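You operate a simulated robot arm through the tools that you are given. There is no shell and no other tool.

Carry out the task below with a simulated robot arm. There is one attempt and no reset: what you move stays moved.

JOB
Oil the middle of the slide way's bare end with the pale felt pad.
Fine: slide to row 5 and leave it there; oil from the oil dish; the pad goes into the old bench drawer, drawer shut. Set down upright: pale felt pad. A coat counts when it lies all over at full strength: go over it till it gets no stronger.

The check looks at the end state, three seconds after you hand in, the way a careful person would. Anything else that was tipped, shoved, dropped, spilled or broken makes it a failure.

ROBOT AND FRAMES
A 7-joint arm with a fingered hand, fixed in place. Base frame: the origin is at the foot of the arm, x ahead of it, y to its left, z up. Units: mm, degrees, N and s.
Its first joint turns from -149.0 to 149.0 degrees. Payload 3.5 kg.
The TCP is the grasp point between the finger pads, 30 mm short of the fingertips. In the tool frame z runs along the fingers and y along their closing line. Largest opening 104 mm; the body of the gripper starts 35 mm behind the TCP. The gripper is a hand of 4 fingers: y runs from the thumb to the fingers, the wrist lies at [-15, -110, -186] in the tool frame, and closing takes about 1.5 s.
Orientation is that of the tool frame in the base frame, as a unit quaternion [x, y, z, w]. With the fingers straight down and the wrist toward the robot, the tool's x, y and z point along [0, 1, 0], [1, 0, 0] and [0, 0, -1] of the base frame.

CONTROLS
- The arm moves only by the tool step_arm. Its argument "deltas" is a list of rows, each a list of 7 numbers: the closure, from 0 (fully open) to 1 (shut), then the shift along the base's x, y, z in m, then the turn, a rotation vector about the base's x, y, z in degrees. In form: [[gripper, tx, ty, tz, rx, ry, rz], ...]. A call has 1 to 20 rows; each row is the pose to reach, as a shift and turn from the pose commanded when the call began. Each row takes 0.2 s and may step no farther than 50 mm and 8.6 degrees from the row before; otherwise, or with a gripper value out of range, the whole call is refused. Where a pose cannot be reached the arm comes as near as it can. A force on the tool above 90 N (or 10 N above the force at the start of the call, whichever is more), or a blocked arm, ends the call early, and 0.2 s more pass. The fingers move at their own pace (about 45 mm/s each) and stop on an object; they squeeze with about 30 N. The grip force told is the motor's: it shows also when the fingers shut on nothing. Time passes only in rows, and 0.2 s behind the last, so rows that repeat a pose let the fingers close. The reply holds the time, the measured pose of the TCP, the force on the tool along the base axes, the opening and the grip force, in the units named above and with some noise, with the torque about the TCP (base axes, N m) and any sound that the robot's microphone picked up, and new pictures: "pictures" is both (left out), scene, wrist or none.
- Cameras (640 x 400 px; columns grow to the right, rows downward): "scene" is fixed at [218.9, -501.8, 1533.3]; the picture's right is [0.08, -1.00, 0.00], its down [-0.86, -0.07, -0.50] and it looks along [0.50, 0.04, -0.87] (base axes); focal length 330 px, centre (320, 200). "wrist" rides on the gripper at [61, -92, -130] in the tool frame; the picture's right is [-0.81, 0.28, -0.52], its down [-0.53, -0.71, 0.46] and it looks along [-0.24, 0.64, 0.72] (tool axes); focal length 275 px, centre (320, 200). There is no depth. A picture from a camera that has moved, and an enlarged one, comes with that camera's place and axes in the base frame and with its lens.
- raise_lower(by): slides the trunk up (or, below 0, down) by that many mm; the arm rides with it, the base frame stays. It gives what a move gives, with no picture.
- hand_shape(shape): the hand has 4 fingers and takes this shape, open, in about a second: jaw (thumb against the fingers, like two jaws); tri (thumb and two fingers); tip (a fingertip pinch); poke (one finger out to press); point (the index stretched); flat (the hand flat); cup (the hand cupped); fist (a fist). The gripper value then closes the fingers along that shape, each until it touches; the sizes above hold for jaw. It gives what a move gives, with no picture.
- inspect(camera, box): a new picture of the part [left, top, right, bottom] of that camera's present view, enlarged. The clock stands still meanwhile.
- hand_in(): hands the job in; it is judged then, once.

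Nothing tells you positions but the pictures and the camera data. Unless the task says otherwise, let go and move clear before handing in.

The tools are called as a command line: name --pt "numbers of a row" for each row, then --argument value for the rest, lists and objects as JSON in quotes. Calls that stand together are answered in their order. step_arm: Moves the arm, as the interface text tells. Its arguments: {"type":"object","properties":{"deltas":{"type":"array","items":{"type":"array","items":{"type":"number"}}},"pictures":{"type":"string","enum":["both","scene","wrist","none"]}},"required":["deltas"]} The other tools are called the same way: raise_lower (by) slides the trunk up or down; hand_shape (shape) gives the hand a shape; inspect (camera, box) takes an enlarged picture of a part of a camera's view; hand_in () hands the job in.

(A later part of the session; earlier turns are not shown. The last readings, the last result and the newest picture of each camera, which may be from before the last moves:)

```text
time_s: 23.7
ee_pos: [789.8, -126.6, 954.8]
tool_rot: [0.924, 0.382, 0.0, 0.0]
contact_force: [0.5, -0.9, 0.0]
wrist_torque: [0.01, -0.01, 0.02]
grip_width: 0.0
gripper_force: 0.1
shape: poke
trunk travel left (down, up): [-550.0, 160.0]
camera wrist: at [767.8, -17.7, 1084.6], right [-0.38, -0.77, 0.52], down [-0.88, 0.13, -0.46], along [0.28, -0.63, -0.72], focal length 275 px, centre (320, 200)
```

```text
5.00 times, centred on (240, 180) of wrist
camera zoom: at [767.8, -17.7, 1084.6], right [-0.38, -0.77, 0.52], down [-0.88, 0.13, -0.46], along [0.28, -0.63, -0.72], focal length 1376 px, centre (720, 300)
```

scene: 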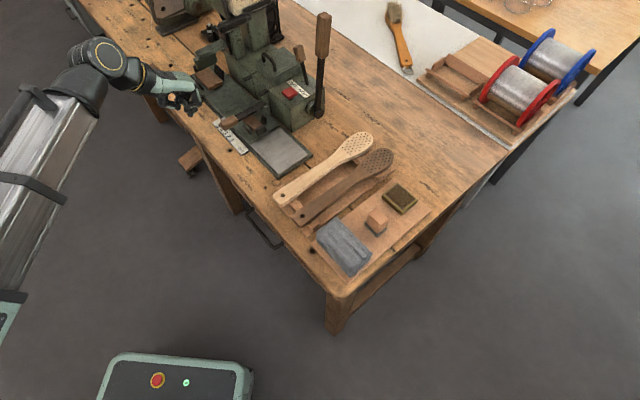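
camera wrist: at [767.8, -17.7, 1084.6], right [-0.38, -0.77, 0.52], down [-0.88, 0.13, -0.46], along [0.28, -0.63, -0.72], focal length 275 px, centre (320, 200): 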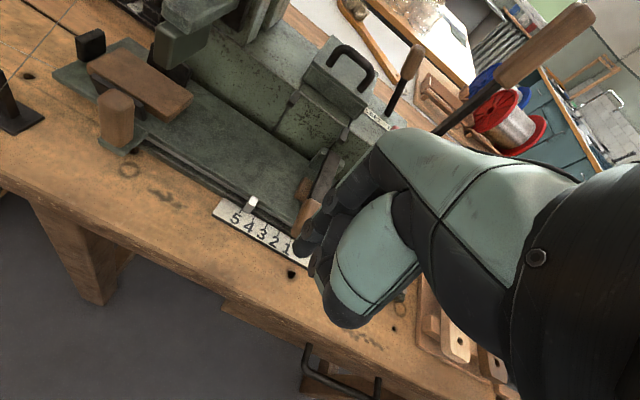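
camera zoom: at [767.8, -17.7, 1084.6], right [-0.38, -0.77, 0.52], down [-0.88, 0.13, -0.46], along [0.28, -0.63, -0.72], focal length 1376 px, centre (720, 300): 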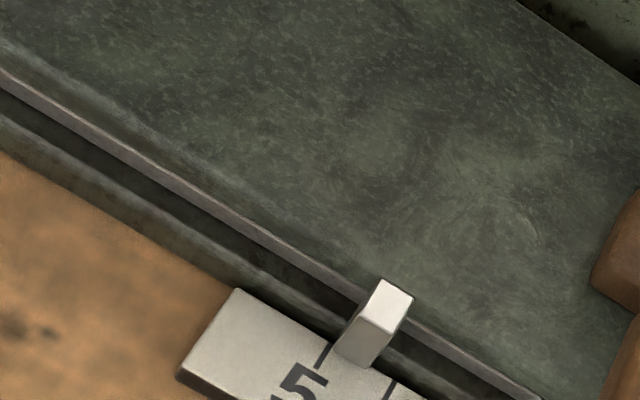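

By my reading the pointer is about 6 mm short of the 5 tick (row pitch ≈18 mm). The knob push has worked well so far, so I'll go back the same way and push 6 mm further.

step_arm --pt "0 0.003 -0.002 0.01 0 0 7.5" --pt "0 0.006 -0.004 0.02 0 0 15" --pt "0 0.01 -0.008 0.02 0 0 22.5" --pt "0 0.013 -0.01 0.02 0 0 30" --pt "0 0.016 -0.013 0.02 0 0 37.5" --pt "0 0.02 -0.016 0.02 0 0 45" --pt "0 0.023 -0.018 0.02 0 0 52.5" --pt "0 0.027 -0.021 0.02 0 0 60" --pt "0 0.03 -0.023 0.02 0 0 67.5" --pt "0 0.034 -0.026 0.02 0 0 75" --pt "0 0.037 -0.029 0.02 0 0 82.5" --pt "0 0.04 -0.031 0.02 0 0 90" --pictures "none"

step_arm --pt "0 0.005 -0.005 -0.01 4.4 -4.4 0" --pt "0 0.01 -0.01 -0.02 8.8 -8.8 0" --pt "0 0.015 -0.015 -0.035 13.2 -13.2 0" --pt "0 0.02 -0.02 -0.05 17.7 -17.7 0" --pictures "none"

```text
time_s: 26.3
ee_pos: [831.3, -157.2, 974.9]
tool_rot: [0.382, 0.924, 0.0, 0.0]
contact_force: [0.1, 0.2, -0.2]
wrist_torque: [-0.02, 0.01, -0.01]
grip_width: 0.1
gripper_force: 0.1
shape: poke
trunk travel left (down, up): [-550.0, 160.0]
```

```text
time_s: 27.3
ee_pos: [849.7, -178.1, 924.4]
tool_rot: [0.374, 0.902, 0.2, 0.083]
contact_force: [0.0, 0.0, 0.1]
wrist_torque: [0.03, 0.03, 0.0]
grip_width: 0.0
gripper_force: 0.0
shape: poke
trunk travel left (down, up): [-550.0, 160.0]
```

step_arm --pt "0 0.02 0.02 -0.03 0 0 0" --pt "0 0.04 0.04 -0.05 0 0 0" --pt "0 0.064 0.064 -0.07 0 0 0" --pt "0 0.076 0.076 -0.08 0 0 0" --pt "0 0.088 0.088 -0.08 0 0 0" --pt "0 0.094 0.094 -0.08 0 0 0" --pt "0 0.098 0.098 -0.08 0 0 0" --pt "0 0.1 0.1 -0.08 0 0 0" --pt "0 0.102 0.102 -0.08 0 0 0" --pt "0 0.1042 0.1042 -0.08 0 0 0" --pt "0 0.1042 0.1042 -0.08 0 0 0" --pictures "none"

step_arm --pt "0 -0.012 -0.012 0 0 0 0" --pt "0 -0.024 -0.024 0 0 0 0" --pt "0 -0.036 -0.036 0.01 0 0 0" --pt "0 -0.06 -0.06 0.03 0 0 0" --pt "0 -0.08 -0.08 0.05 0 0 0" --pt "0 -0.1 -0.1 0.08 0 0 0" --pictures "none"

step_arm --pt "0 -0.005 0.005 0.02 -4.4 4.4 0" --pt "0 -0.01 0.01 0.035 -8.8 8.8 0" --pt "0 -0.015 0.015 0.045 -13.2 13.2 0" --pt "0 -0.02 0.02 0.05 -17.7 17.7 0" --pictures "none"

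step_arm --pt "0 -0.003 0.002 0 0 0 -7.5" --pt "0 -0.006 0.004 0 0 0 -15" --pt "0 -0.01 0.008 0 0 0 -22.5" --pt "0 -0.013 0.01 0 0 0 -30" --pt "0 -0.016 0.013 0 0 0 -37.5" --pt "0 -0.02 0.016 0 0 0 -45" --pt "0 -0.023 0.018 0 0 0 -52.5" --pt "0 -0.027 0.021 0 0 0 -60" --pt "0 -0.03 0.023 0 0 0 -67.5" --pt "0 -0.034 0.026 -0.005 0 0 -75" --pt "0 -0.037 0.029 -0.01 0 0 -82.5" --pt "0 -0.04 0.031 -0.02 0 0 -90" --pictures "wrist"

inspect --camera "wrist" --box '[200, 160, 280, 240]'

```text
time_s: 29.7
ee_pos: [954.6, -73.2, 844.9]
tool_rot: [0.373, 0.902, 0.2, 0.083]
contact_force: [-1.1, -1.4, 0.5]
wrist_torque: [0.04, -0.06, -0.02]
grip_width: 0.1
gripper_force: 0.1
shape: poke
trunk travel left (down, up): [-550.0, 160.0]
```

```text
time_s: 31.1
ee_pos: [854.6, -174.0, 926.3]
tool_rot: [0.373, 0.902, 0.2, 0.082]
contact_force: [0.5, -0.1, 0.2]
wrist_torque: [-0.01, 0.02, -0.01]
grip_width: 0.0
gripper_force: 0.0
shape: poke
trunk travel left (down, up): [-550.0, 160.0]
```

```text
time_s: 32.1
ee_pos: [833.7, -154.9, 975.0]
tool_rot: [0.383, 0.924, 0.0, 0.0]
contact_force: [0.5, 0.5, -0.2]
wrist_torque: [0.0, -0.03, 0.0]
grip_width: 0.0
gripper_force: 0.0
shape: poke
trunk travel left (down, up): [-550.0, 160.0]
```

```text
time_s: 34.7
ee_pos: [794.1, -121.9, 953.9]
tool_rot: [0.924, 0.382, 0.001, -0.001]
contact_force: [-0.3, 0.6, -0.3]
wrist_torque: [0.02, -0.02, 0.0]
grip_width: 0.1
gripper_force: 0.0
shape: poke
trunk travel left (down, up): [-550.0, 160.0]
camera wrist: at [772.1, -13.1, 1084.5], right [-0.38, -0.77, 0.52], down [-0.88, 0.13, -0.46], along [0.28, -0.63, -0.72], focal length 275 px, centre (320, 200)
```

wrist: 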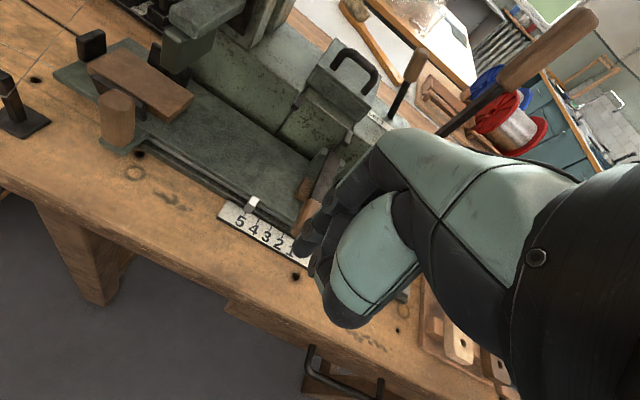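

```text
5.00 times, centred on (240, 200) of wrist
camera zoom: at [772.1, -13.1, 1084.5], right [-0.38, -0.77, 0.52], down [-0.88, 0.13, -0.46], along [0.28, -0.63, -0.72], focal length 1376 px, centre (720, 200)
```

zoom: 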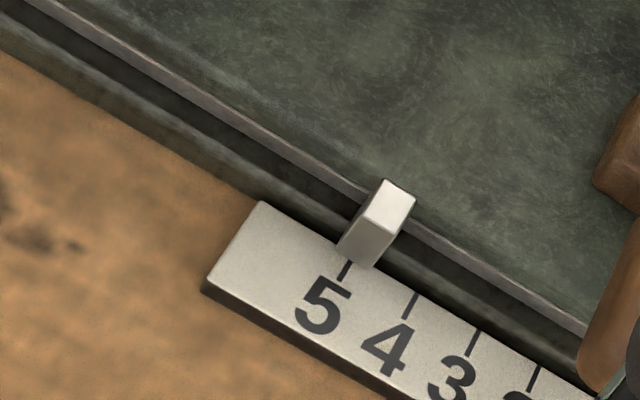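

The pointer now lines up with the 5 tick to within about 1 mm. Next comes the drawer, so I'll move back and down to look at the bench front.

step_arm --pt "0 -0.033 -0.013 0.0 0 0 0" --pt "0 -0.066 -0.027 0.0 0 0 0" --pt "0 -0.099 -0.04 0.0 0 0 0" --pt "0 -0.132 -0.054 -0.01 0 0 0" --pt "0 -0.165 -0.067 -0.03 0 0 0" --pt "0 -0.198 -0.08 -0.05 0 0 0" --pt "0 -0.231 -0.094 -0.07 0 0 0" --pt "0 -0.264 -0.108 -0.09 0 0 0" --pictures "both"

inspect --camera "wrist" --box '[0, 120, 320, 320]'

```text
time_s: 36.5
ee_pos: [530.4, -231.0, 864.0]
tool_rot: [0.924, 0.383, 0.0, 0.0]
contact_force: [-0.6, 0.6, 0.0]
wrist_torque: [0.0, -0.01, 0.0]
grip_width: 0.0
gripper_force: 0.1
shape: poke
trunk travel left (down, up): [-550.0, 160.0]
camera wrist: at [507.9, -122.5, 993.3], right [-0.38, -0.77, 0.52], down [-0.88, 0.13, -0.46], along [0.28, -0.63, -0.72], focal length 275 px, centre (320, 200)
```

scene: 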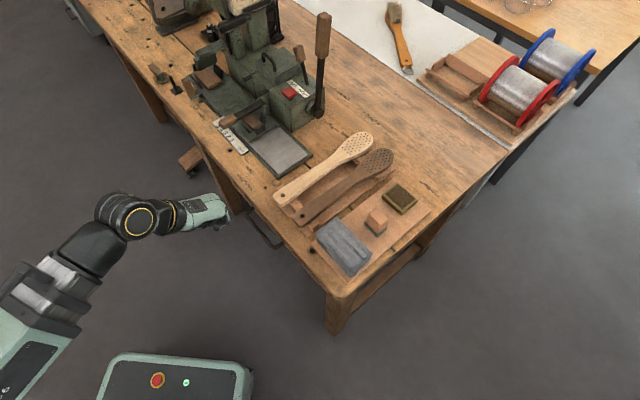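
wrist: 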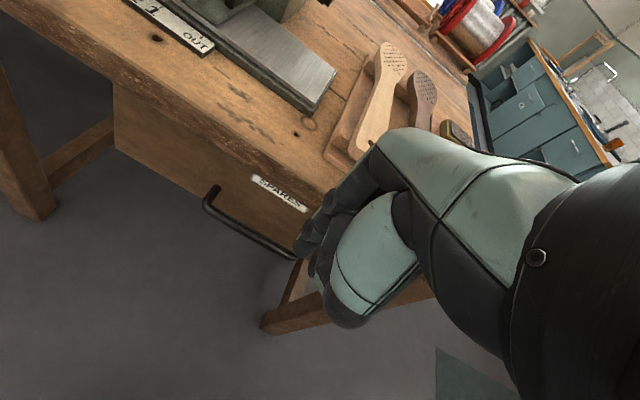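

```text
2.00 times, centred on (160, 220) of wrist
camera zoom: at [507.9, -122.5, 993.3], right [-0.38, -0.77, 0.52], down [-0.88, 0.13, -0.46], along [0.28, -0.63, -0.72], focal length 551 px, centre (640, 160)
```

zoom: 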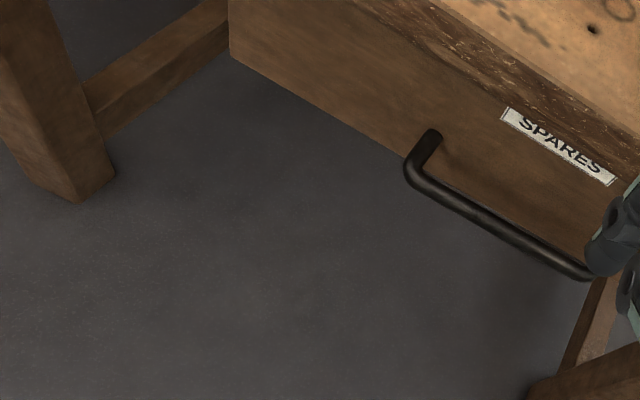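

I can see the bench drawer, labelled SPARES, with a black bow handle. I'll lower the trunk for easier reach and get a second view of the handle for triangulation.

raise_lower --by -130

step_arm --pt "0 -0.015 -0.015 0 0 0 0" --pt "0 -0.03 -0.03 0 0 0 0" --pictures "both"

inspect --camera "wrist" --box '[80, 80, 340, 280]'

```text
time_s: 38.1
ee_pos: [529.8, -231.5, 734.4]
tool_rot: [0.924, 0.383, 0.0, 0.001]
contact_force: [-0.5, -0.1, -0.2]
wrist_torque: [-0.03, -0.03, 0.0]
grip_width: 0.0
gripper_force: 0.0
shape: poke
trunk travel left (down, up): [-420.0, 290.0]
```

```text
time_s: 38.7
ee_pos: [499.9, -260.2, 735.6]
tool_rot: [0.923, 0.384, 0.0, 0.0]
contact_force: [0.4, 0.2, 0.0]
wrist_torque: [0.0, 0.06, -0.01]
grip_width: 0.0
gripper_force: 0.0
shape: poke
trunk travel left (down, up): [-420.0, 290.0]
camera wrist: at [479.4, -151.8, 864.3], right [-0.38, -0.77, 0.52], down [-0.88, 0.13, -0.46], along [0.28, -0.63, -0.72], focal length 275 px, centre (320, 200)
```

scene: 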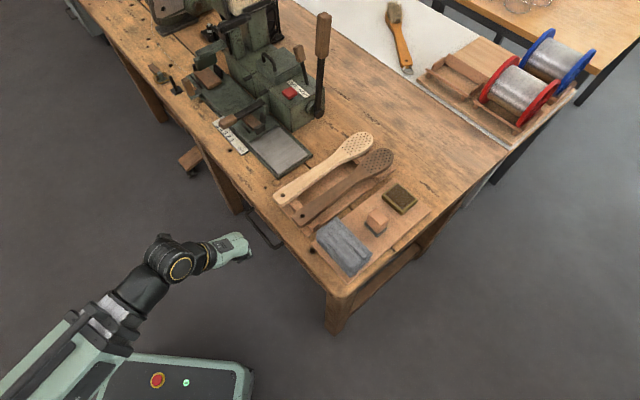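
wrist: 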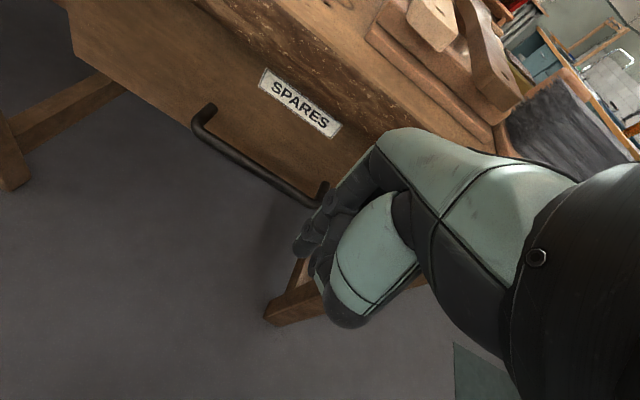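

```text
2.00 times, centred on (210, 180) of wrist
camera zoom: at [479.4, -151.8, 864.3], right [-0.38, -0.77, 0.52], down [-0.88, 0.13, -0.46], along [0.28, -0.63, -0.72], focal length 551 px, centre (540, 240)
```

zoom: 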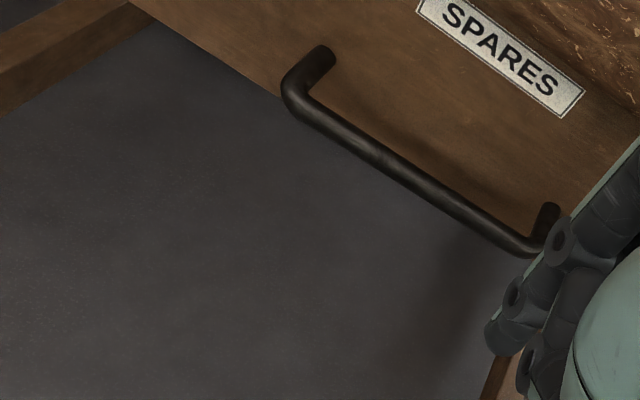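

The handle bar runs from about (569,-341) to (669,-239) at z≈632, standing 40 mm off the drawer front, and the bench top is at about z 786. I'll use the jaw shape and come at the bar nearly level from the +y side, hooking it with the fingers above and the thumb below.

hand_shape --shape "jaw"

step_arm --pt "0 0.02 0.014 0 0 0 -8" --pt "0 0.04 0.028 0 0 0 -16" --pt "0 0.06 0.042 0 0 0 -24" --pt "0 0.08 0.056 0 0 0 -32" --pt "0 0.1 0.07 0 0 0 -40" --pt "0 0.11 0.08 0 0 0 -40" --pictures "none"

step_arm --pt "0.3 0.0 0.0 0 -8.1 -0.7 0" --pt "0.5 0.0 0.0 0 -16.2 -1.4 0" --pt "0.5 0.0 0.0 0 -24.3 -2.1 0" --pt "0.5 0.0 0.0 0 -32.4 -2.8 0" --pt "0.5 0.0 0.0 0 -40.5 -3.5 0" --pt "0.5 0.0 0.0 0 -48.6 -4.2 0" --pt "0.5 0.0 0.0 0 -56.7 -4.9 0" --pt "0.5 0.0 0.0 0 -64.8 -5.7 0" --pictures "both"

```text
time_s: 39.6
ee_pos: [500.7, -260.3, 735.5]
tool_rot: [0.924, 0.382, 0.0, 0.0]
contact_force: [0.3, -0.6, 0.4]
wrist_torque: [0.03, -0.01, -0.02]
grip_width: 103.9
gripper_force: 0.2
shape: jaw
trunk travel left (down, up): [-420.0, 290.0]
```

```text
time_s: 41.0
ee_pos: [611.0, -181.2, 733.2]
tool_rot: [0.999, 0.043, 0.0, 0.0]
contact_force: [0.1, 0.4, -0.1]
wrist_torque: [0.04, 0.0, 0.02]
grip_width: 104.1
gripper_force: 0.0
shape: jaw
trunk travel left (down, up): [-420.0, 290.0]
```

```text
time_s: 42.8
ee_pos: [611.5, -181.1, 734.8]
tool_rot: [0.842, 0.038, 0.025, 0.538]
contact_force: [-0.3, -0.6, 0.7]
wrist_torque: [-0.04, -0.05, -0.02]
grip_width: 52.2
gripper_force: 0.1
shape: jaw
trunk travel left (down, up): [-420.0, 290.0]
camera wrist: at [657.3, -19.1, 704.6], right [-0.84, 0.28, 0.47], down [-0.52, -0.16, -0.84], along [-0.16, -0.95, 0.28], focal length 275 px, centre (320, 200)
```

scene: 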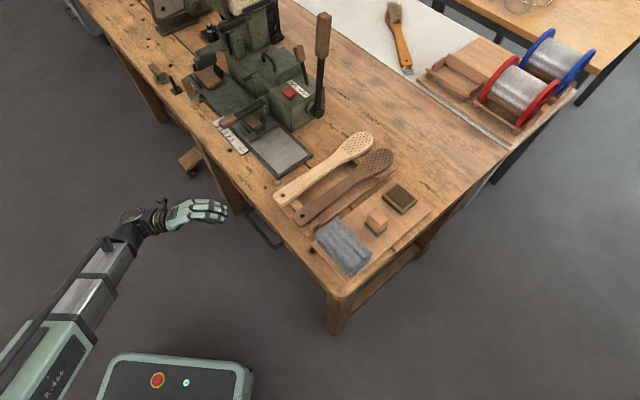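
wrist: 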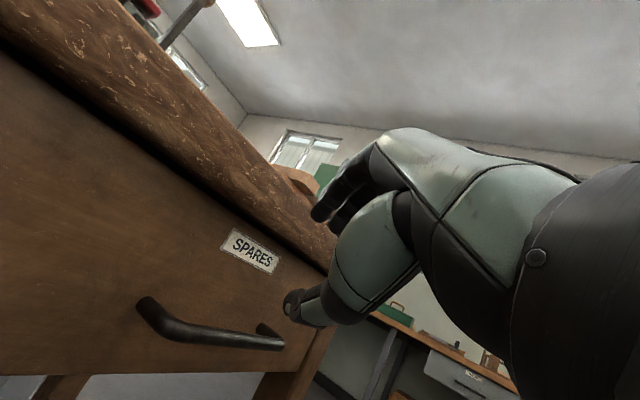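

The pose was reached fully. Now I'll drop to the pre-grasp point and look before closing in on the bar.

step_arm --pt "0.5 0.003 -0.006 -0.03 0 0 0" --pt "0.5 0.006 -0.013 -0.06 0 0 0" --pt "0.5 0.0075 -0.031 -0.0685 0 0 0" --pt "0.5 0.0095 -0.054 -0.079 0 0 0" --pt "0.5 0.0095 -0.054 -0.079 0 0 0" --pictures "both"

inspect --camera "wrist" --box '[160, 120, 400, 320]'

inspect --camera "scene" --box '[180, 170, 340, 290]'

```text
time_s: 44.0
ee_pos: [621.8, -236.9, 654.3]
tool_rot: [0.843, 0.036, 0.023, 0.536]
contact_force: [0.1, -1.1, 0.3]
wrist_torque: [-0.01, -0.02, 0.04]
grip_width: 52.4
gripper_force: 0.0
shape: jaw
trunk travel left (down, up): [-420.0, 290.0]
camera wrist: at [667.9, -74.5, 625.7], right [-0.84, 0.28, 0.47], down [-0.52, -0.16, -0.84], along [-0.16, -0.95, 0.28], focal length 275 px, centre (320, 200)
```

scene: 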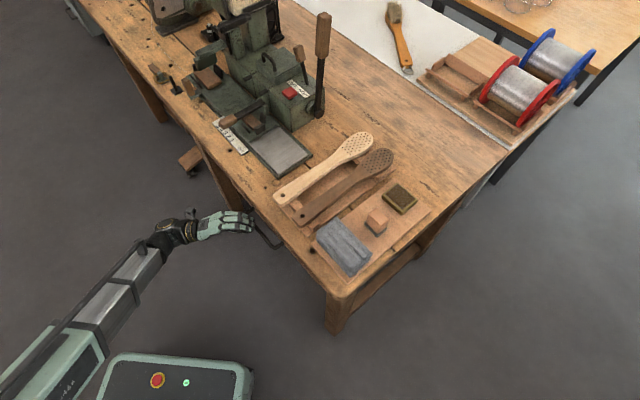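
wrist: 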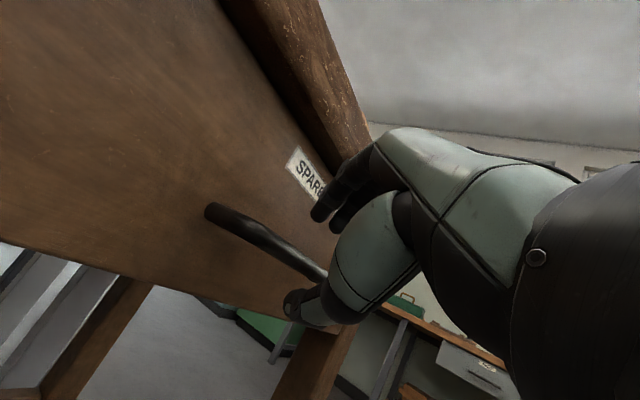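

```text
2.00 times, centred on (280, 220) of wrist
camera zoom: at [667.9, -74.5, 625.7], right [-0.84, 0.28, 0.47], down [-0.52, -0.16, -0.84], along [-0.16, -0.95, 0.28], focal length 551 px, centre (400, 160)
```

zoom: 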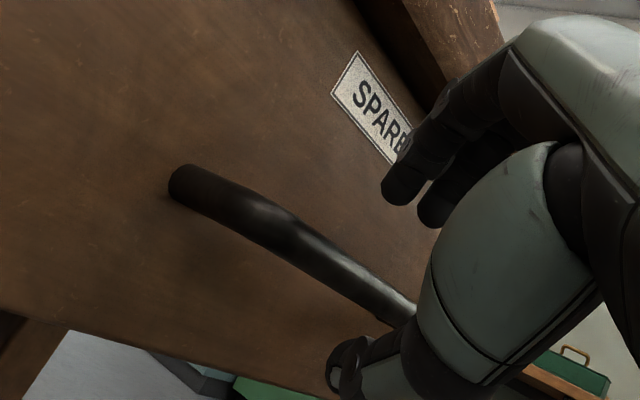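

```text
3.33 times, centred on (260, 230) of scene
camera zoom: at [218.9, -501.8, 1533.3], right [0.08, -1.0, 0.0], down [-0.86, -0.07, -0.5], along [0.5, 0.04, -0.87], focal length 1100 px, centre (520, 100)
```

zoom: 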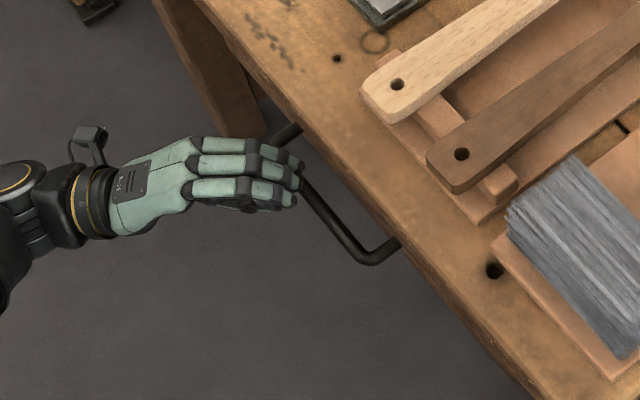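

The fingers are above the bar and the thumb below it. I'll shift slightly toward the bar's middle, advance about 45 mm and close.

step_arm --pt "0.5 -0.008 -0.005 0.0 0 0 0" --pt "0.5 -0.008 -0.02 -0.0065 0 0 0" --pt "0.5 -0.008 -0.035 -0.0135 0 0 0" --pt "0.5 -0.008 -0.048 -0.019 0 0 0" --pt "0.5 -0.008 -0.048 -0.019 0 0 0" --pictures "wrist"

inspect --camera "scene" --box '[180, 170, 340, 290]'

inspect --camera "wrist" --box '[200, 120, 400, 320]'

```text
time_s: 45.2
ee_pos: [613.1, -284.8, 635.9]
tool_rot: [0.843, 0.036, 0.023, 0.537]
contact_force: [-0.8, -0.3, 0.8]
wrist_torque: [-0.01, -0.02, -0.01]
grip_width: 52.1
gripper_force: 0.2
shape: jaw
trunk travel left (down, up): [-420.0, 290.0]
camera wrist: at [659.8, -122.0, 606.3], right [-0.84, 0.28, 0.47], down [-0.52, -0.16, -0.84], along [-0.16, -0.95, 0.28], focal length 275 px, centre (320, 200)
```

wrist: 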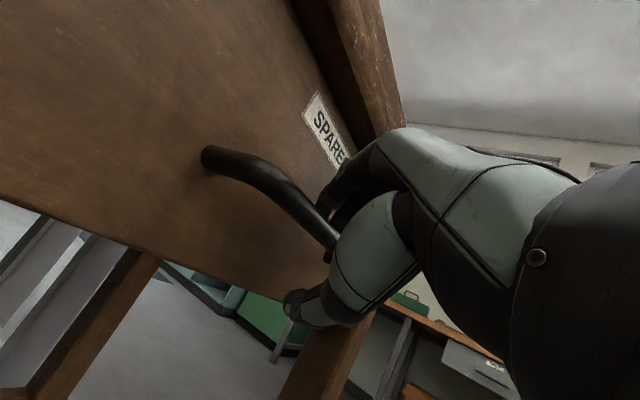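

```text
3.33 times, centred on (260, 230) of scene
camera zoom: at [218.9, -501.8, 1533.3], right [0.08, -1.0, 0.0], down [-0.86, -0.07, -0.5], along [0.5, 0.04, -0.87], focal length 1100 px, centre (520, 100)
```

zoom: 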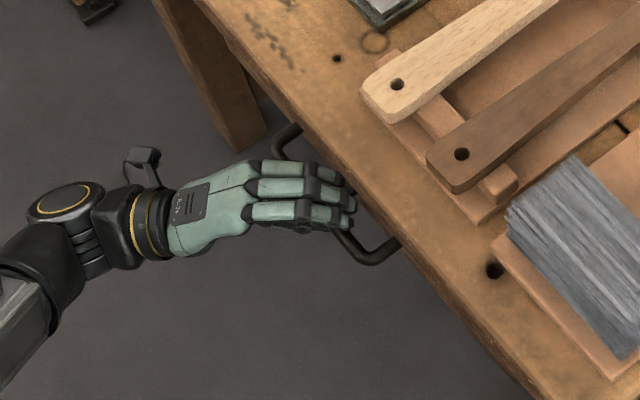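

```text
2.00 times, centred on (300, 220) of wrist
camera zoom: at [659.8, -122.0, 606.3], right [-0.84, 0.28, 0.47], down [-0.52, -0.16, -0.84], along [-0.16, -0.95, 0.28], focal length 551 px, centre (360, 160)
```

zoom: 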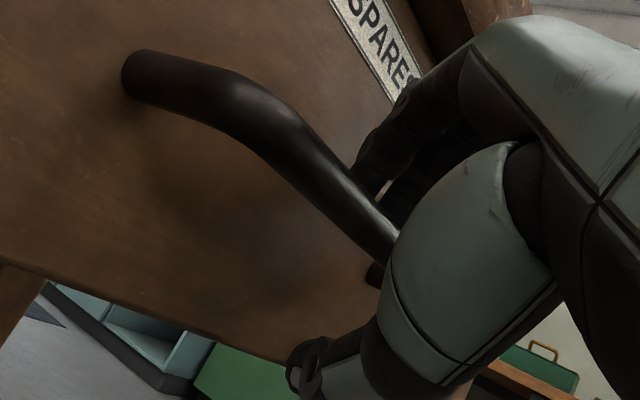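

The bar sits between fingers and thumb, so I'll close on it.

step_arm --pt "0.6 0 0 0 0 0 0" --pt "0.7 0 0 0 0 0 0" --pt "0.8 0 0 0 0 0 0" --pt "0.9 0 0 0 0 0 0" --pt "1 0 0 0 0 0 0" --pt "1 0 0 0 0 0 0" --pt "1 0 0 0 0 0 0" --pictures "none"

```text
time_s: 46.8
ee_pos: [612.5, -285.0, 633.4]
tool_rot: [0.843, 0.037, 0.023, 0.536]
contact_force: [1.9, 1.6, -9.2]
wrist_torque: [-0.13, 0.08, 0.02]
grip_width: 0.9
gripper_force: 29.8
shape: jaw
trunk travel left (down, up): [-420.0, 290.0]
```

inspect --camera "scene" --box '[180, 170, 340, 290]'

inspect --camera "wrist" --box '[200, 120, 400, 320]'

```text
3.33 times, centred on (260, 230) of scene
camera zoom: at [218.9, -501.8, 1533.3], right [0.08, -1.0, 0.0], down [-0.86, -0.07, -0.5], along [0.5, 0.04, -0.87], focal length 1100 px, centre (520, 100)
```

zoom: 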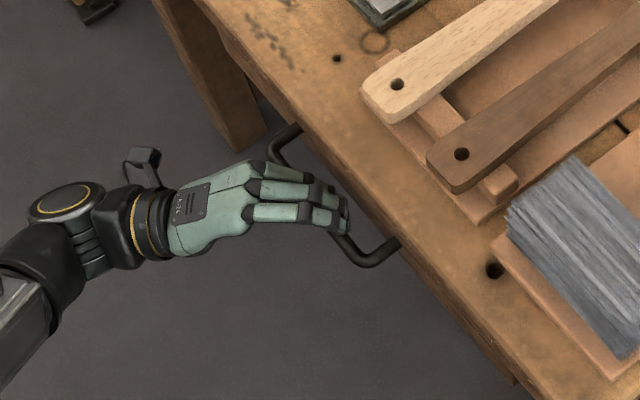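

```text
2.00 times, centred on (300, 220) of wrist
camera zoom: at [660.3, -121.8, 604.9], right [-0.84, 0.28, 0.47], down [-0.52, -0.16, -0.84], along [-0.16, -0.95, 0.28], focal length 551 px, centre (360, 160)
```

zoom: 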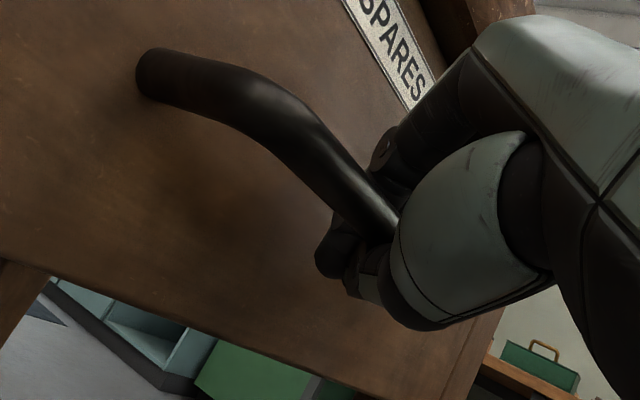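

The hand has wrapped the bar well, so I'll pull the drawer straight out, slowly at first.

step_arm --pt "1 -0.0057 0.0057 0 0 0 0" --pt "1 -0.0113 0.0113 0 0 0 0" --pt "1 -0.017 0.017 0 0 0 0" --pt "1 -0.0226 0.0226 0 0 0 0" --pt "1 -0.0283 0.0283 0 0 0 0" --pictures "scene"

inspect --camera "scene" --box '[180, 170, 340, 290]'

```text
time_s: 48.0
ee_pos: [584.0, -254.6, 634.3]
tool_rot: [0.843, 0.037, 0.023, 0.537]
contact_force: [2.2, 1.5, -17.9]
wrist_torque: [-0.06, 0.01, 0.0]
grip_width: 1.1
gripper_force: 29.6
shape: jaw
trunk travel left (down, up): [-420.0, 290.0]
```

scene: 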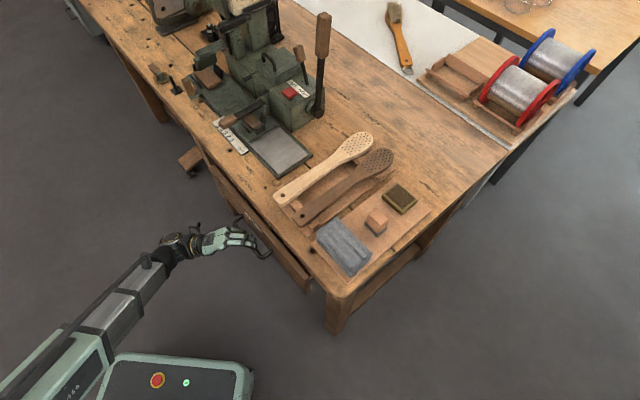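

```text
3.33 times, centred on (260, 230) of scene
camera zoom: at [218.9, -501.8, 1533.3], right [0.08, -1.0, 0.0], down [-0.86, -0.07, -0.5], along [0.5, 0.04, -0.87], focal length 1100 px, centre (520, 100)
```

zoom: 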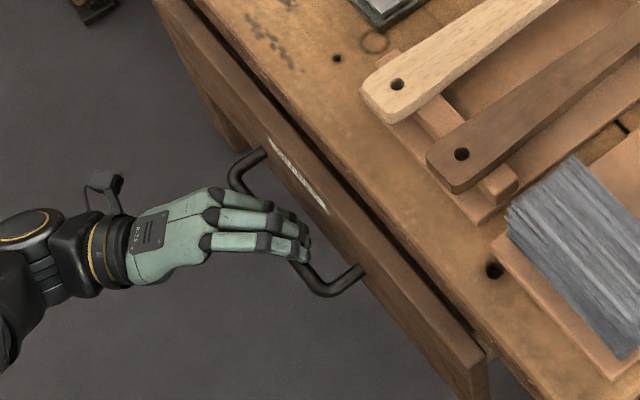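

step_arm --pt "1 -0.0085 0.0085 -0.001 0 0 0" --pt "1 -0.017 0.017 -0.002 0 0 0" --pt "1 -0.0255 0.0255 -0.002 0 0 0" --pt "1 -0.034 0.034 -0.002 0 0 0" --pt "1 -0.0424 0.0424 -0.002 0 0 0" --pt "1 -0.051 0.051 -0.002 0 0 0" --pt "1 -0.0594 0.0594 -0.002 0 0 0" --pt "1 -0.068 0.068 -0.002 0 0 0" --pictures "scene"

inspect --camera "scene" --box '[180, 170, 340, 290]'

```text
time_s: 49.8
ee_pos: [515.8, -187.0, 632.3]
tool_rot: [0.842, 0.037, 0.023, 0.538]
contact_force: [5.0, 4.7, -3.8]
wrist_torque: [-0.16, 0.16, -0.01]
grip_width: 1.2
gripper_force: 30.4
shape: jaw
trunk travel left (down, up): [-420.0, 290.0]
```

scene: 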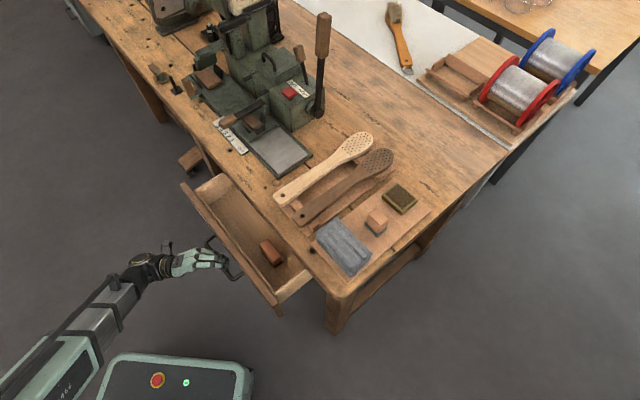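

```text
3.33 times, centred on (260, 230) of scene
camera zoom: at [218.9, -501.8, 1533.3], right [0.08, -1.0, 0.0], down [-0.86, -0.07, -0.5], along [0.5, 0.04, -0.87], focal length 1100 px, centre (520, 100)
```

zoom: 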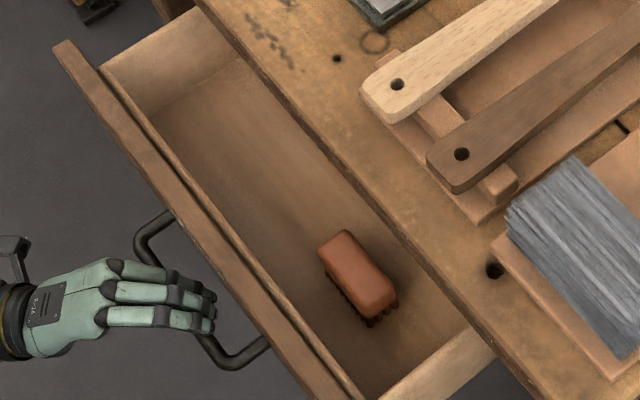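

The drawer is open about 135 mm and holds a small brush at its right. I'll open it another 40 mm for room.

step_arm --pt "1 -0.007 0.007 0 0 0 0" --pt "1 -0.014 0.014 0 0 0 0" --pt "1 -0.021 0.021 0 0 0 0" --pt "1 -0.028 0.028 0 0 0 0" --pt "1 -0.028 0.028 0 0 0 0" --pictures "scene"

inspect --camera "wrist" --box '[160, 80, 420, 320]'

```text
time_s: 51.0
ee_pos: [487.2, -159.0, 633.8]
tool_rot: [0.842, 0.037, 0.023, 0.537]
contact_force: [6.4, 5.7, -8.3]
wrist_torque: [-0.15, 0.14, 0.05]
grip_width: 1.4
gripper_force: 30.0
shape: jaw
trunk travel left (down, up): [-420.0, 290.0]
```

scene: 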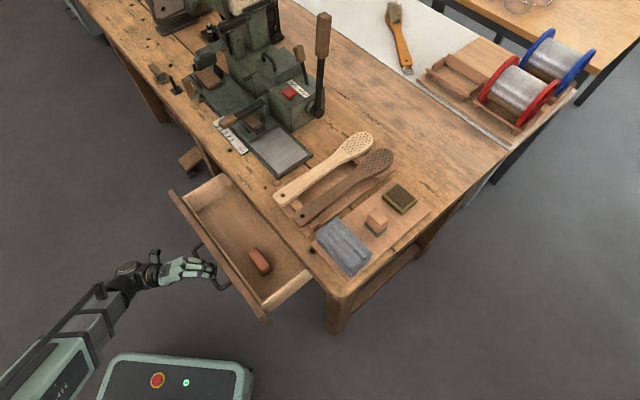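

```text
1.67 times, centred on (290, 200) of wrist
camera zoom: at [534.2, 3.5, 604.6], right [-0.84, 0.28, 0.47], down [-0.52, -0.16, -0.84], along [-0.16, -0.95, 0.28], focal length 459 px, centre (370, 200)
```

zoom: 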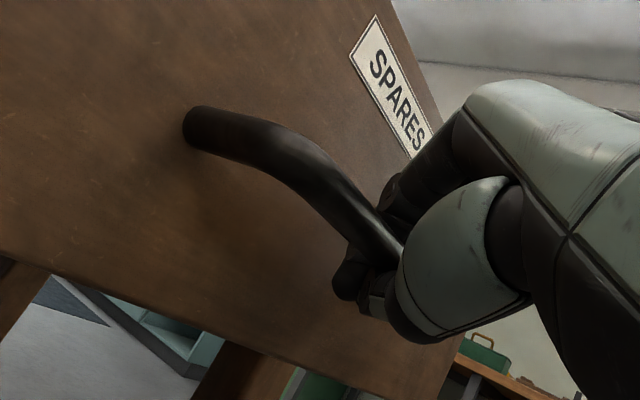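

The drawer is open enough, so I'll let go of the bar and back straight out along the approach line.

step_arm --pt "0.8 0 0 0 0 0 0" --pt "0.6 0 0 0 0 0 0" --pt "0.5 0 0 0 0 0 0" --pt "0.5 0 0 0 0 0 0" --pt "0.5 0 0 0 0 0 0" --pt "0.5 0 0 0 0 0 0" --pt "0.5 0 0 0 0 0 0" --pictures "none"

inspect --camera "wrist" --box '[160, 80, 420, 320]'

```text
time_s: 52.6
ee_pos: [487.3, -159.1, 632.3]
tool_rot: [0.843, 0.037, 0.023, 0.537]
contact_force: [-0.7, 1.0, -0.8]
wrist_torque: [0.0, 0.01, -0.02]
grip_width: 51.3
gripper_force: 0.0
shape: jaw
trunk travel left (down, up): [-420.0, 290.0]
```

```text
1.67 times, centred on (290, 200) of wrist
camera zoom: at [533.9, 3.2, 605.2], right [-0.84, 0.28, 0.47], down [-0.52, -0.16, -0.84], along [-0.16, -0.95, 0.28], focal length 459 px, centre (370, 200)
```

zoom: 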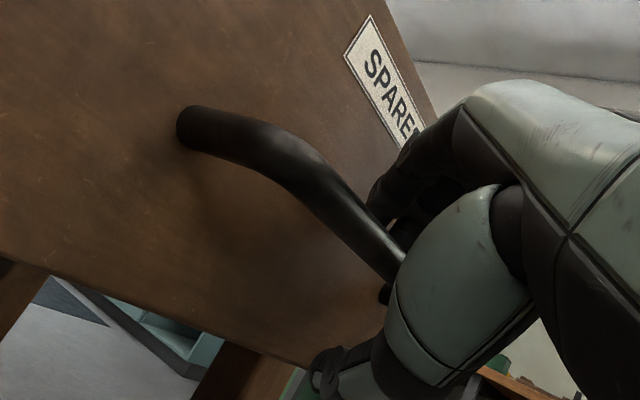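

step_arm --pt "0.5 -0.0016 0.018 0.0084 0 0 0" --pt "0.5 -0.0032 0.036 0.0168 0 0 0" --pt "0.5 -0.0047 0.054 0.0252 0 0 0" --pt "0.5 -0.0063 0.072 0.0336 0 0 0" --pt "0.5 -0.008 0.09 0.042 0 0 0" --pictures "both"

```text
time_s: 53.8
ee_pos: [480.0, -67.9, 675.4]
tool_rot: [0.843, 0.038, 0.024, 0.537]
contact_force: [0.1, 0.3, -0.2]
wrist_torque: [0.0, 0.01, 0.02]
grip_width: 51.7
gripper_force: 0.1
shape: jaw
trunk travel left (down, up): [-420.0, 290.0]
camera wrist: at [526.8, 93.9, 646.9], right [-0.84, 0.28, 0.47], down [-0.52, -0.16, -0.84], along [-0.16, -0.95, 0.28], focal length 275 px, centre (320, 200)
```

scene: 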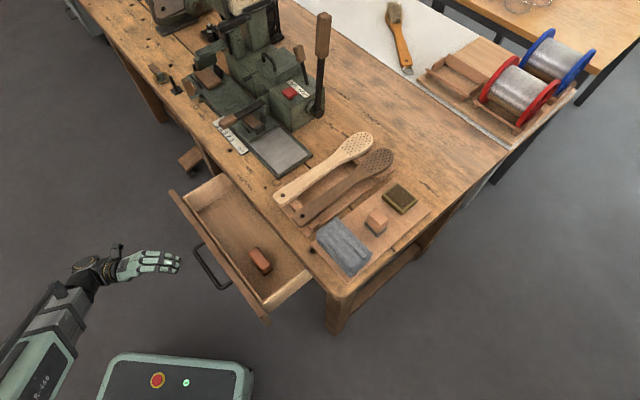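
wrist: 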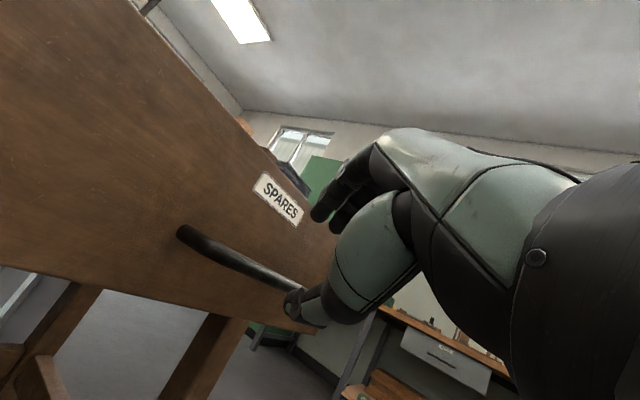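

raise_lower --by 130

step_arm --pt "0 0.01 0.0 0.02 8.1 0.7 0" --pt "0 0.02 0.0 0.04 16.2 1.4 0" --pt "0 0.03 0.0 0.06 24.3 2.1 0" --pt "0 0.04 0.0 0.08 32.4 2.8 0" --pt "0 0.05 0.0 0.1 40.5 3.5 0" --pt "0 0.06 0.0 0.12 48.6 4.2 0" --pt "0 0.07 0.0 0.14 56.7 4.9 0" --pt "0 0.08 0.0 0.15 64.8 5.7 0" --pictures "both"

```text
time_s: 55.4
ee_pos: [480.7, -69.9, 806.2]
tool_rot: [0.843, 0.038, 0.024, 0.536]
contact_force: [0.8, 0.8, -0.4]
wrist_torque: [-0.05, 0.02, 0.05]
grip_width: 51.5
gripper_force: 0.0
shape: jaw
trunk travel left (down, up): [-550.0, 160.0]
```

```text
time_s: 57.2
ee_pos: [558.2, -69.1, 957.7]
tool_rot: [0.999, 0.045, 0.0, 0.0]
contact_force: [-0.3, -0.3, -0.1]
wrist_torque: [0.0, 0.02, -0.04]
grip_width: 103.6
gripper_force: 0.2
shape: jaw
trunk travel left (down, up): [-550.0, 160.0]
camera wrist: at [611.1, 28.0, 1086.5], right [-0.78, -0.35, 0.52], down [-0.59, 0.66, -0.45], along [-0.19, -0.66, -0.73], focal length 275 px, centre (320, 200)
```

scene: 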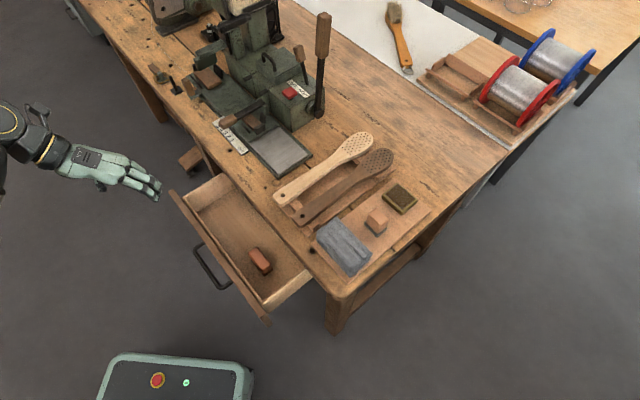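
wrist: 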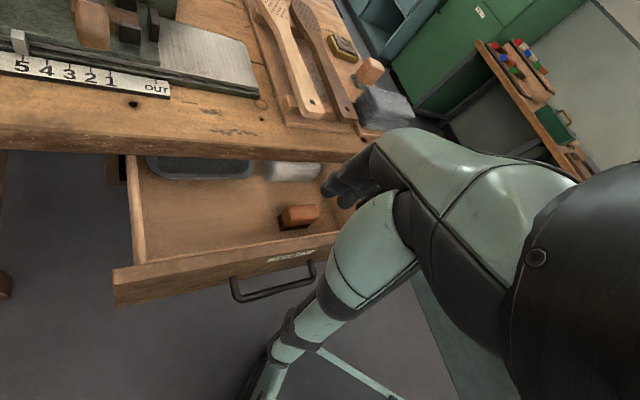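

I can see into the drawer from here, so I'll zoom in on its contents and on the objects above.

inspect --camera "wrist" --box '[100, 130, 360, 320]'

inspect --camera "scene" --box '[160, 160, 330, 330]'

inspect --camera "wrist" --box '[0, 0, 280, 130]'

```text
2.11 times, centred on (230, 225) of wrist
camera zoom: at [611.1, 28.0, 1086.5], right [-0.78, -0.35, 0.52], down [-0.59, 0.66, -0.45], along [-0.19, -0.66, -0.73], focal length 580 px, centre (510, 147)
```

zoom: 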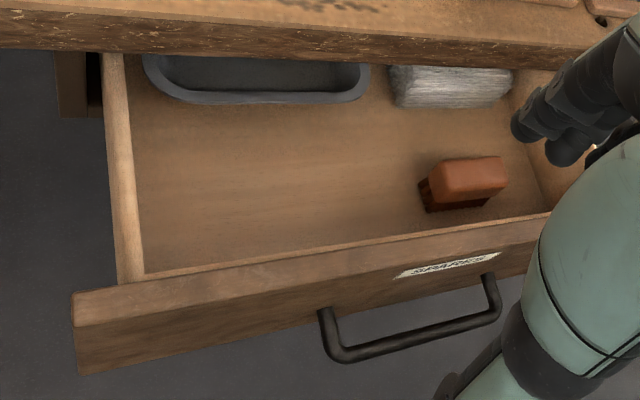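

```text
2.35 times, centred on (245, 245) of scene
camera zoom: at [218.9, -501.8, 1533.3], right [0.08, -1.0, 0.0], down [-0.86, -0.07, -0.5], along [0.5, 0.04, -0.87], focal length 776 px, centre (496, 94)
```

zoom: 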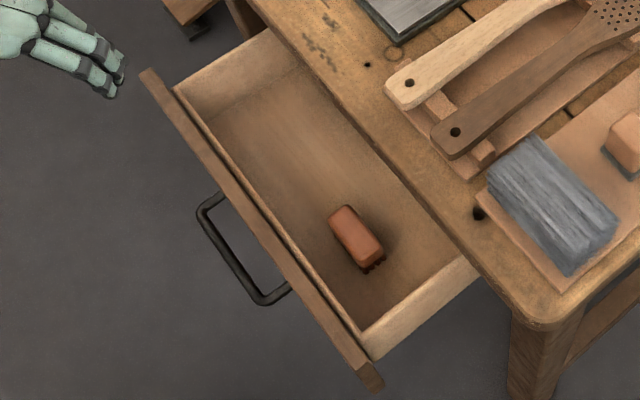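

```text
2.29 times, centred on (140, 65) of wrist
camera zoom: at [611.1, 28.0, 1086.5], right [-0.78, -0.35, 0.52], down [-0.59, 0.66, -0.45], along [-0.19, -0.66, -0.73], focal length 629 px, centre (731, 509)
```

zoom: 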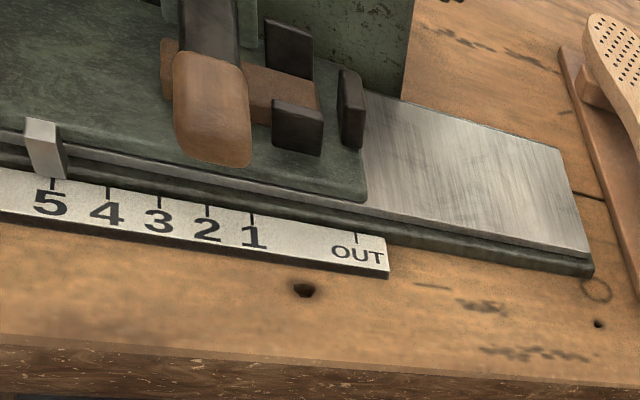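

The pointer is exactly on 5, and the drawer has free floor at its front left. Now I'll go over to the pad and dish for a close look.

step_arm --pt "0 0 -0.045 0 0 0 3.5" --pt "0 0 -0.09 0 0 0 7" --pt "0 0 -0.135 0 0 0 10.5" --pt "0 0 -0.18 0 0 0 14" --pt "0 0 -0.225 0 0 0 17.5" --pt "0 0 -0.27 0 0 0 21" --pt "0 0 -0.315 0 0 0 24.5" --pt "0 0 -0.36 0 0 0 28" --pt "0 0 -0.405 0 0 0 31.5" --pt "0 0 -0.45 0 0 0 35" --pt "0 0 -0.495 0 0 0 38.5" --pt "0 -0.005 -0.54 -0.02 0 0 40" --pt "0 -0.008 -0.568 -0.05 0 0 40" --pictures "wrist"

inspect --camera "wrist" --box '[120, 120, 340, 320]'

```text
time_s: 60.0
ee_pos: [551.6, -636.6, 903.5]
tool_rot: [0.924, 0.383, 0.0, 0.001]
contact_force: [-0.1, 0.2, 0.2]
wrist_torque: [-0.01, -0.02, 0.0]
grip_width: 103.8
gripper_force: 0.1
shape: jaw
trunk travel left (down, up): [-550.0, 160.0]
camera wrist: at [529.0, -528.0, 1032.9], right [-0.38, -0.77, 0.52], down [-0.88, 0.13, -0.46], along [0.28, -0.63, -0.72], focal length 275 px, centre (320, 200)
```

wrist: 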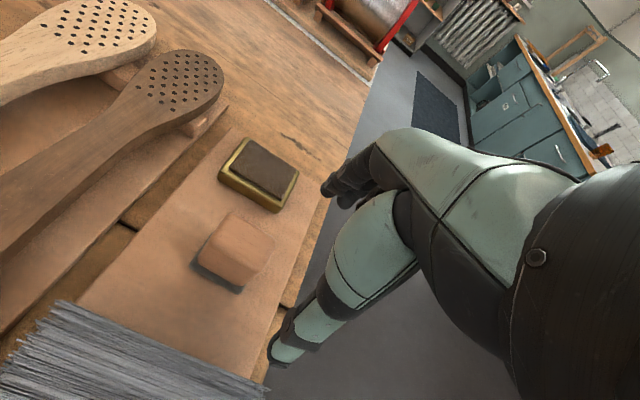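

```text
2.00 times, centred on (230, 220) of wrist
camera zoom: at [529.0, -528.0, 1032.9], right [-0.38, -0.77, 0.52], down [-0.88, 0.13, -0.46], along [0.28, -0.63, -0.72], focal length 551 px, centre (500, 160)
```

zoom: 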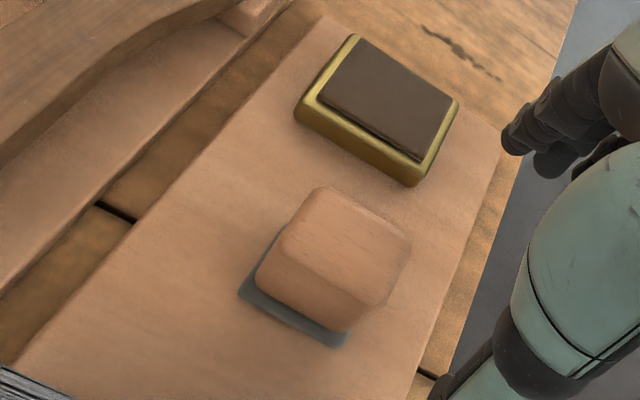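

The pad's block is about 33 mm (across) by 42 mm, centred near (585,-614), with its base at z≈796 and its top at ≈830. I'll move above it with the hand part closed and check alignment.

step_arm --pt "0.3 0.015 0.01 0 0 0 0" --pt "0.4 0.0334 0.0226 0 0 0 0" --pt "0.4 0.0334 0.0226 -0.01 0 0 0" --pt "0.4 0.0334 0.0226 -0.02 0 0 0" --pictures "both"

inspect --camera "wrist" --box '[180, 120, 400, 320]'

inspect --camera "scene" --box '[320, 150, 450, 280]'

```text
time_s: 61.0
ee_pos: [584.6, -613.9, 884.9]
tool_rot: [0.924, 0.382, 0.0, 0.0]
contact_force: [-0.4, 0.3, -0.3]
wrist_torque: [0.01, 0.02, 0.0]
grip_width: 62.8
gripper_force: 0.1
shape: jaw
trunk travel left (down, up): [-550.0, 160.0]
camera wrist: at [562.3, -504.8, 1014.3], right [-0.38, -0.77, 0.52], down [-0.88, 0.13, -0.46], along [0.28, -0.63, -0.72], focal length 275 px, centre (320, 200)
```

scene: 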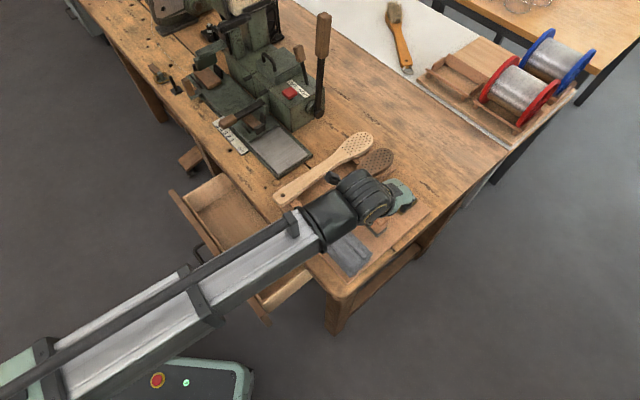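
wrist: 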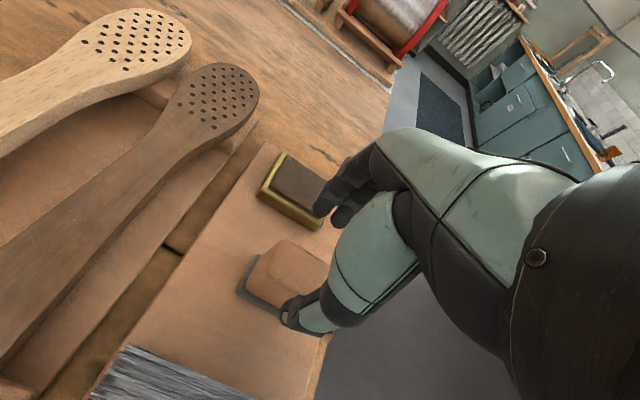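

```text
2.00 times, centred on (290, 220) of wrist
camera zoom: at [562.3, -504.8, 1014.3], right [-0.38, -0.77, 0.52], down [-0.88, 0.13, -0.46], along [0.28, -0.63, -0.72], focal length 551 px, centre (380, 160)
```

zoom: 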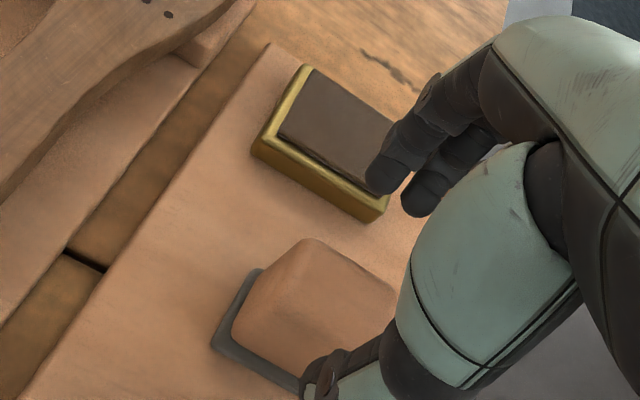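

```text
3.08 times, centred on (385, 215) of scene
camera zoom: at [218.9, -501.8, 1533.3], right [0.08, -1.0, 0.0], down [-0.86, -0.07, -0.5], along [0.5, 0.04, -0.87], focal length 1015 px, centre (120, 154)
```

zoom: 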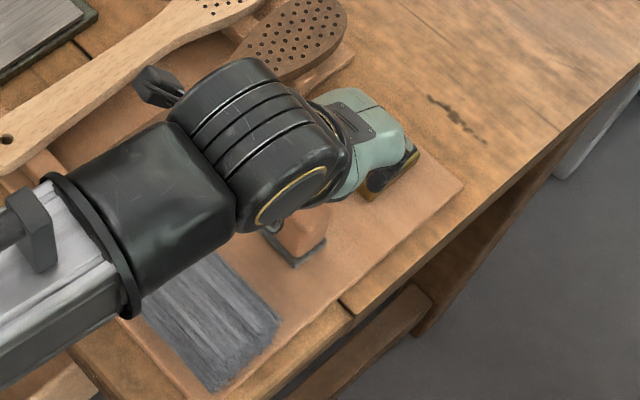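

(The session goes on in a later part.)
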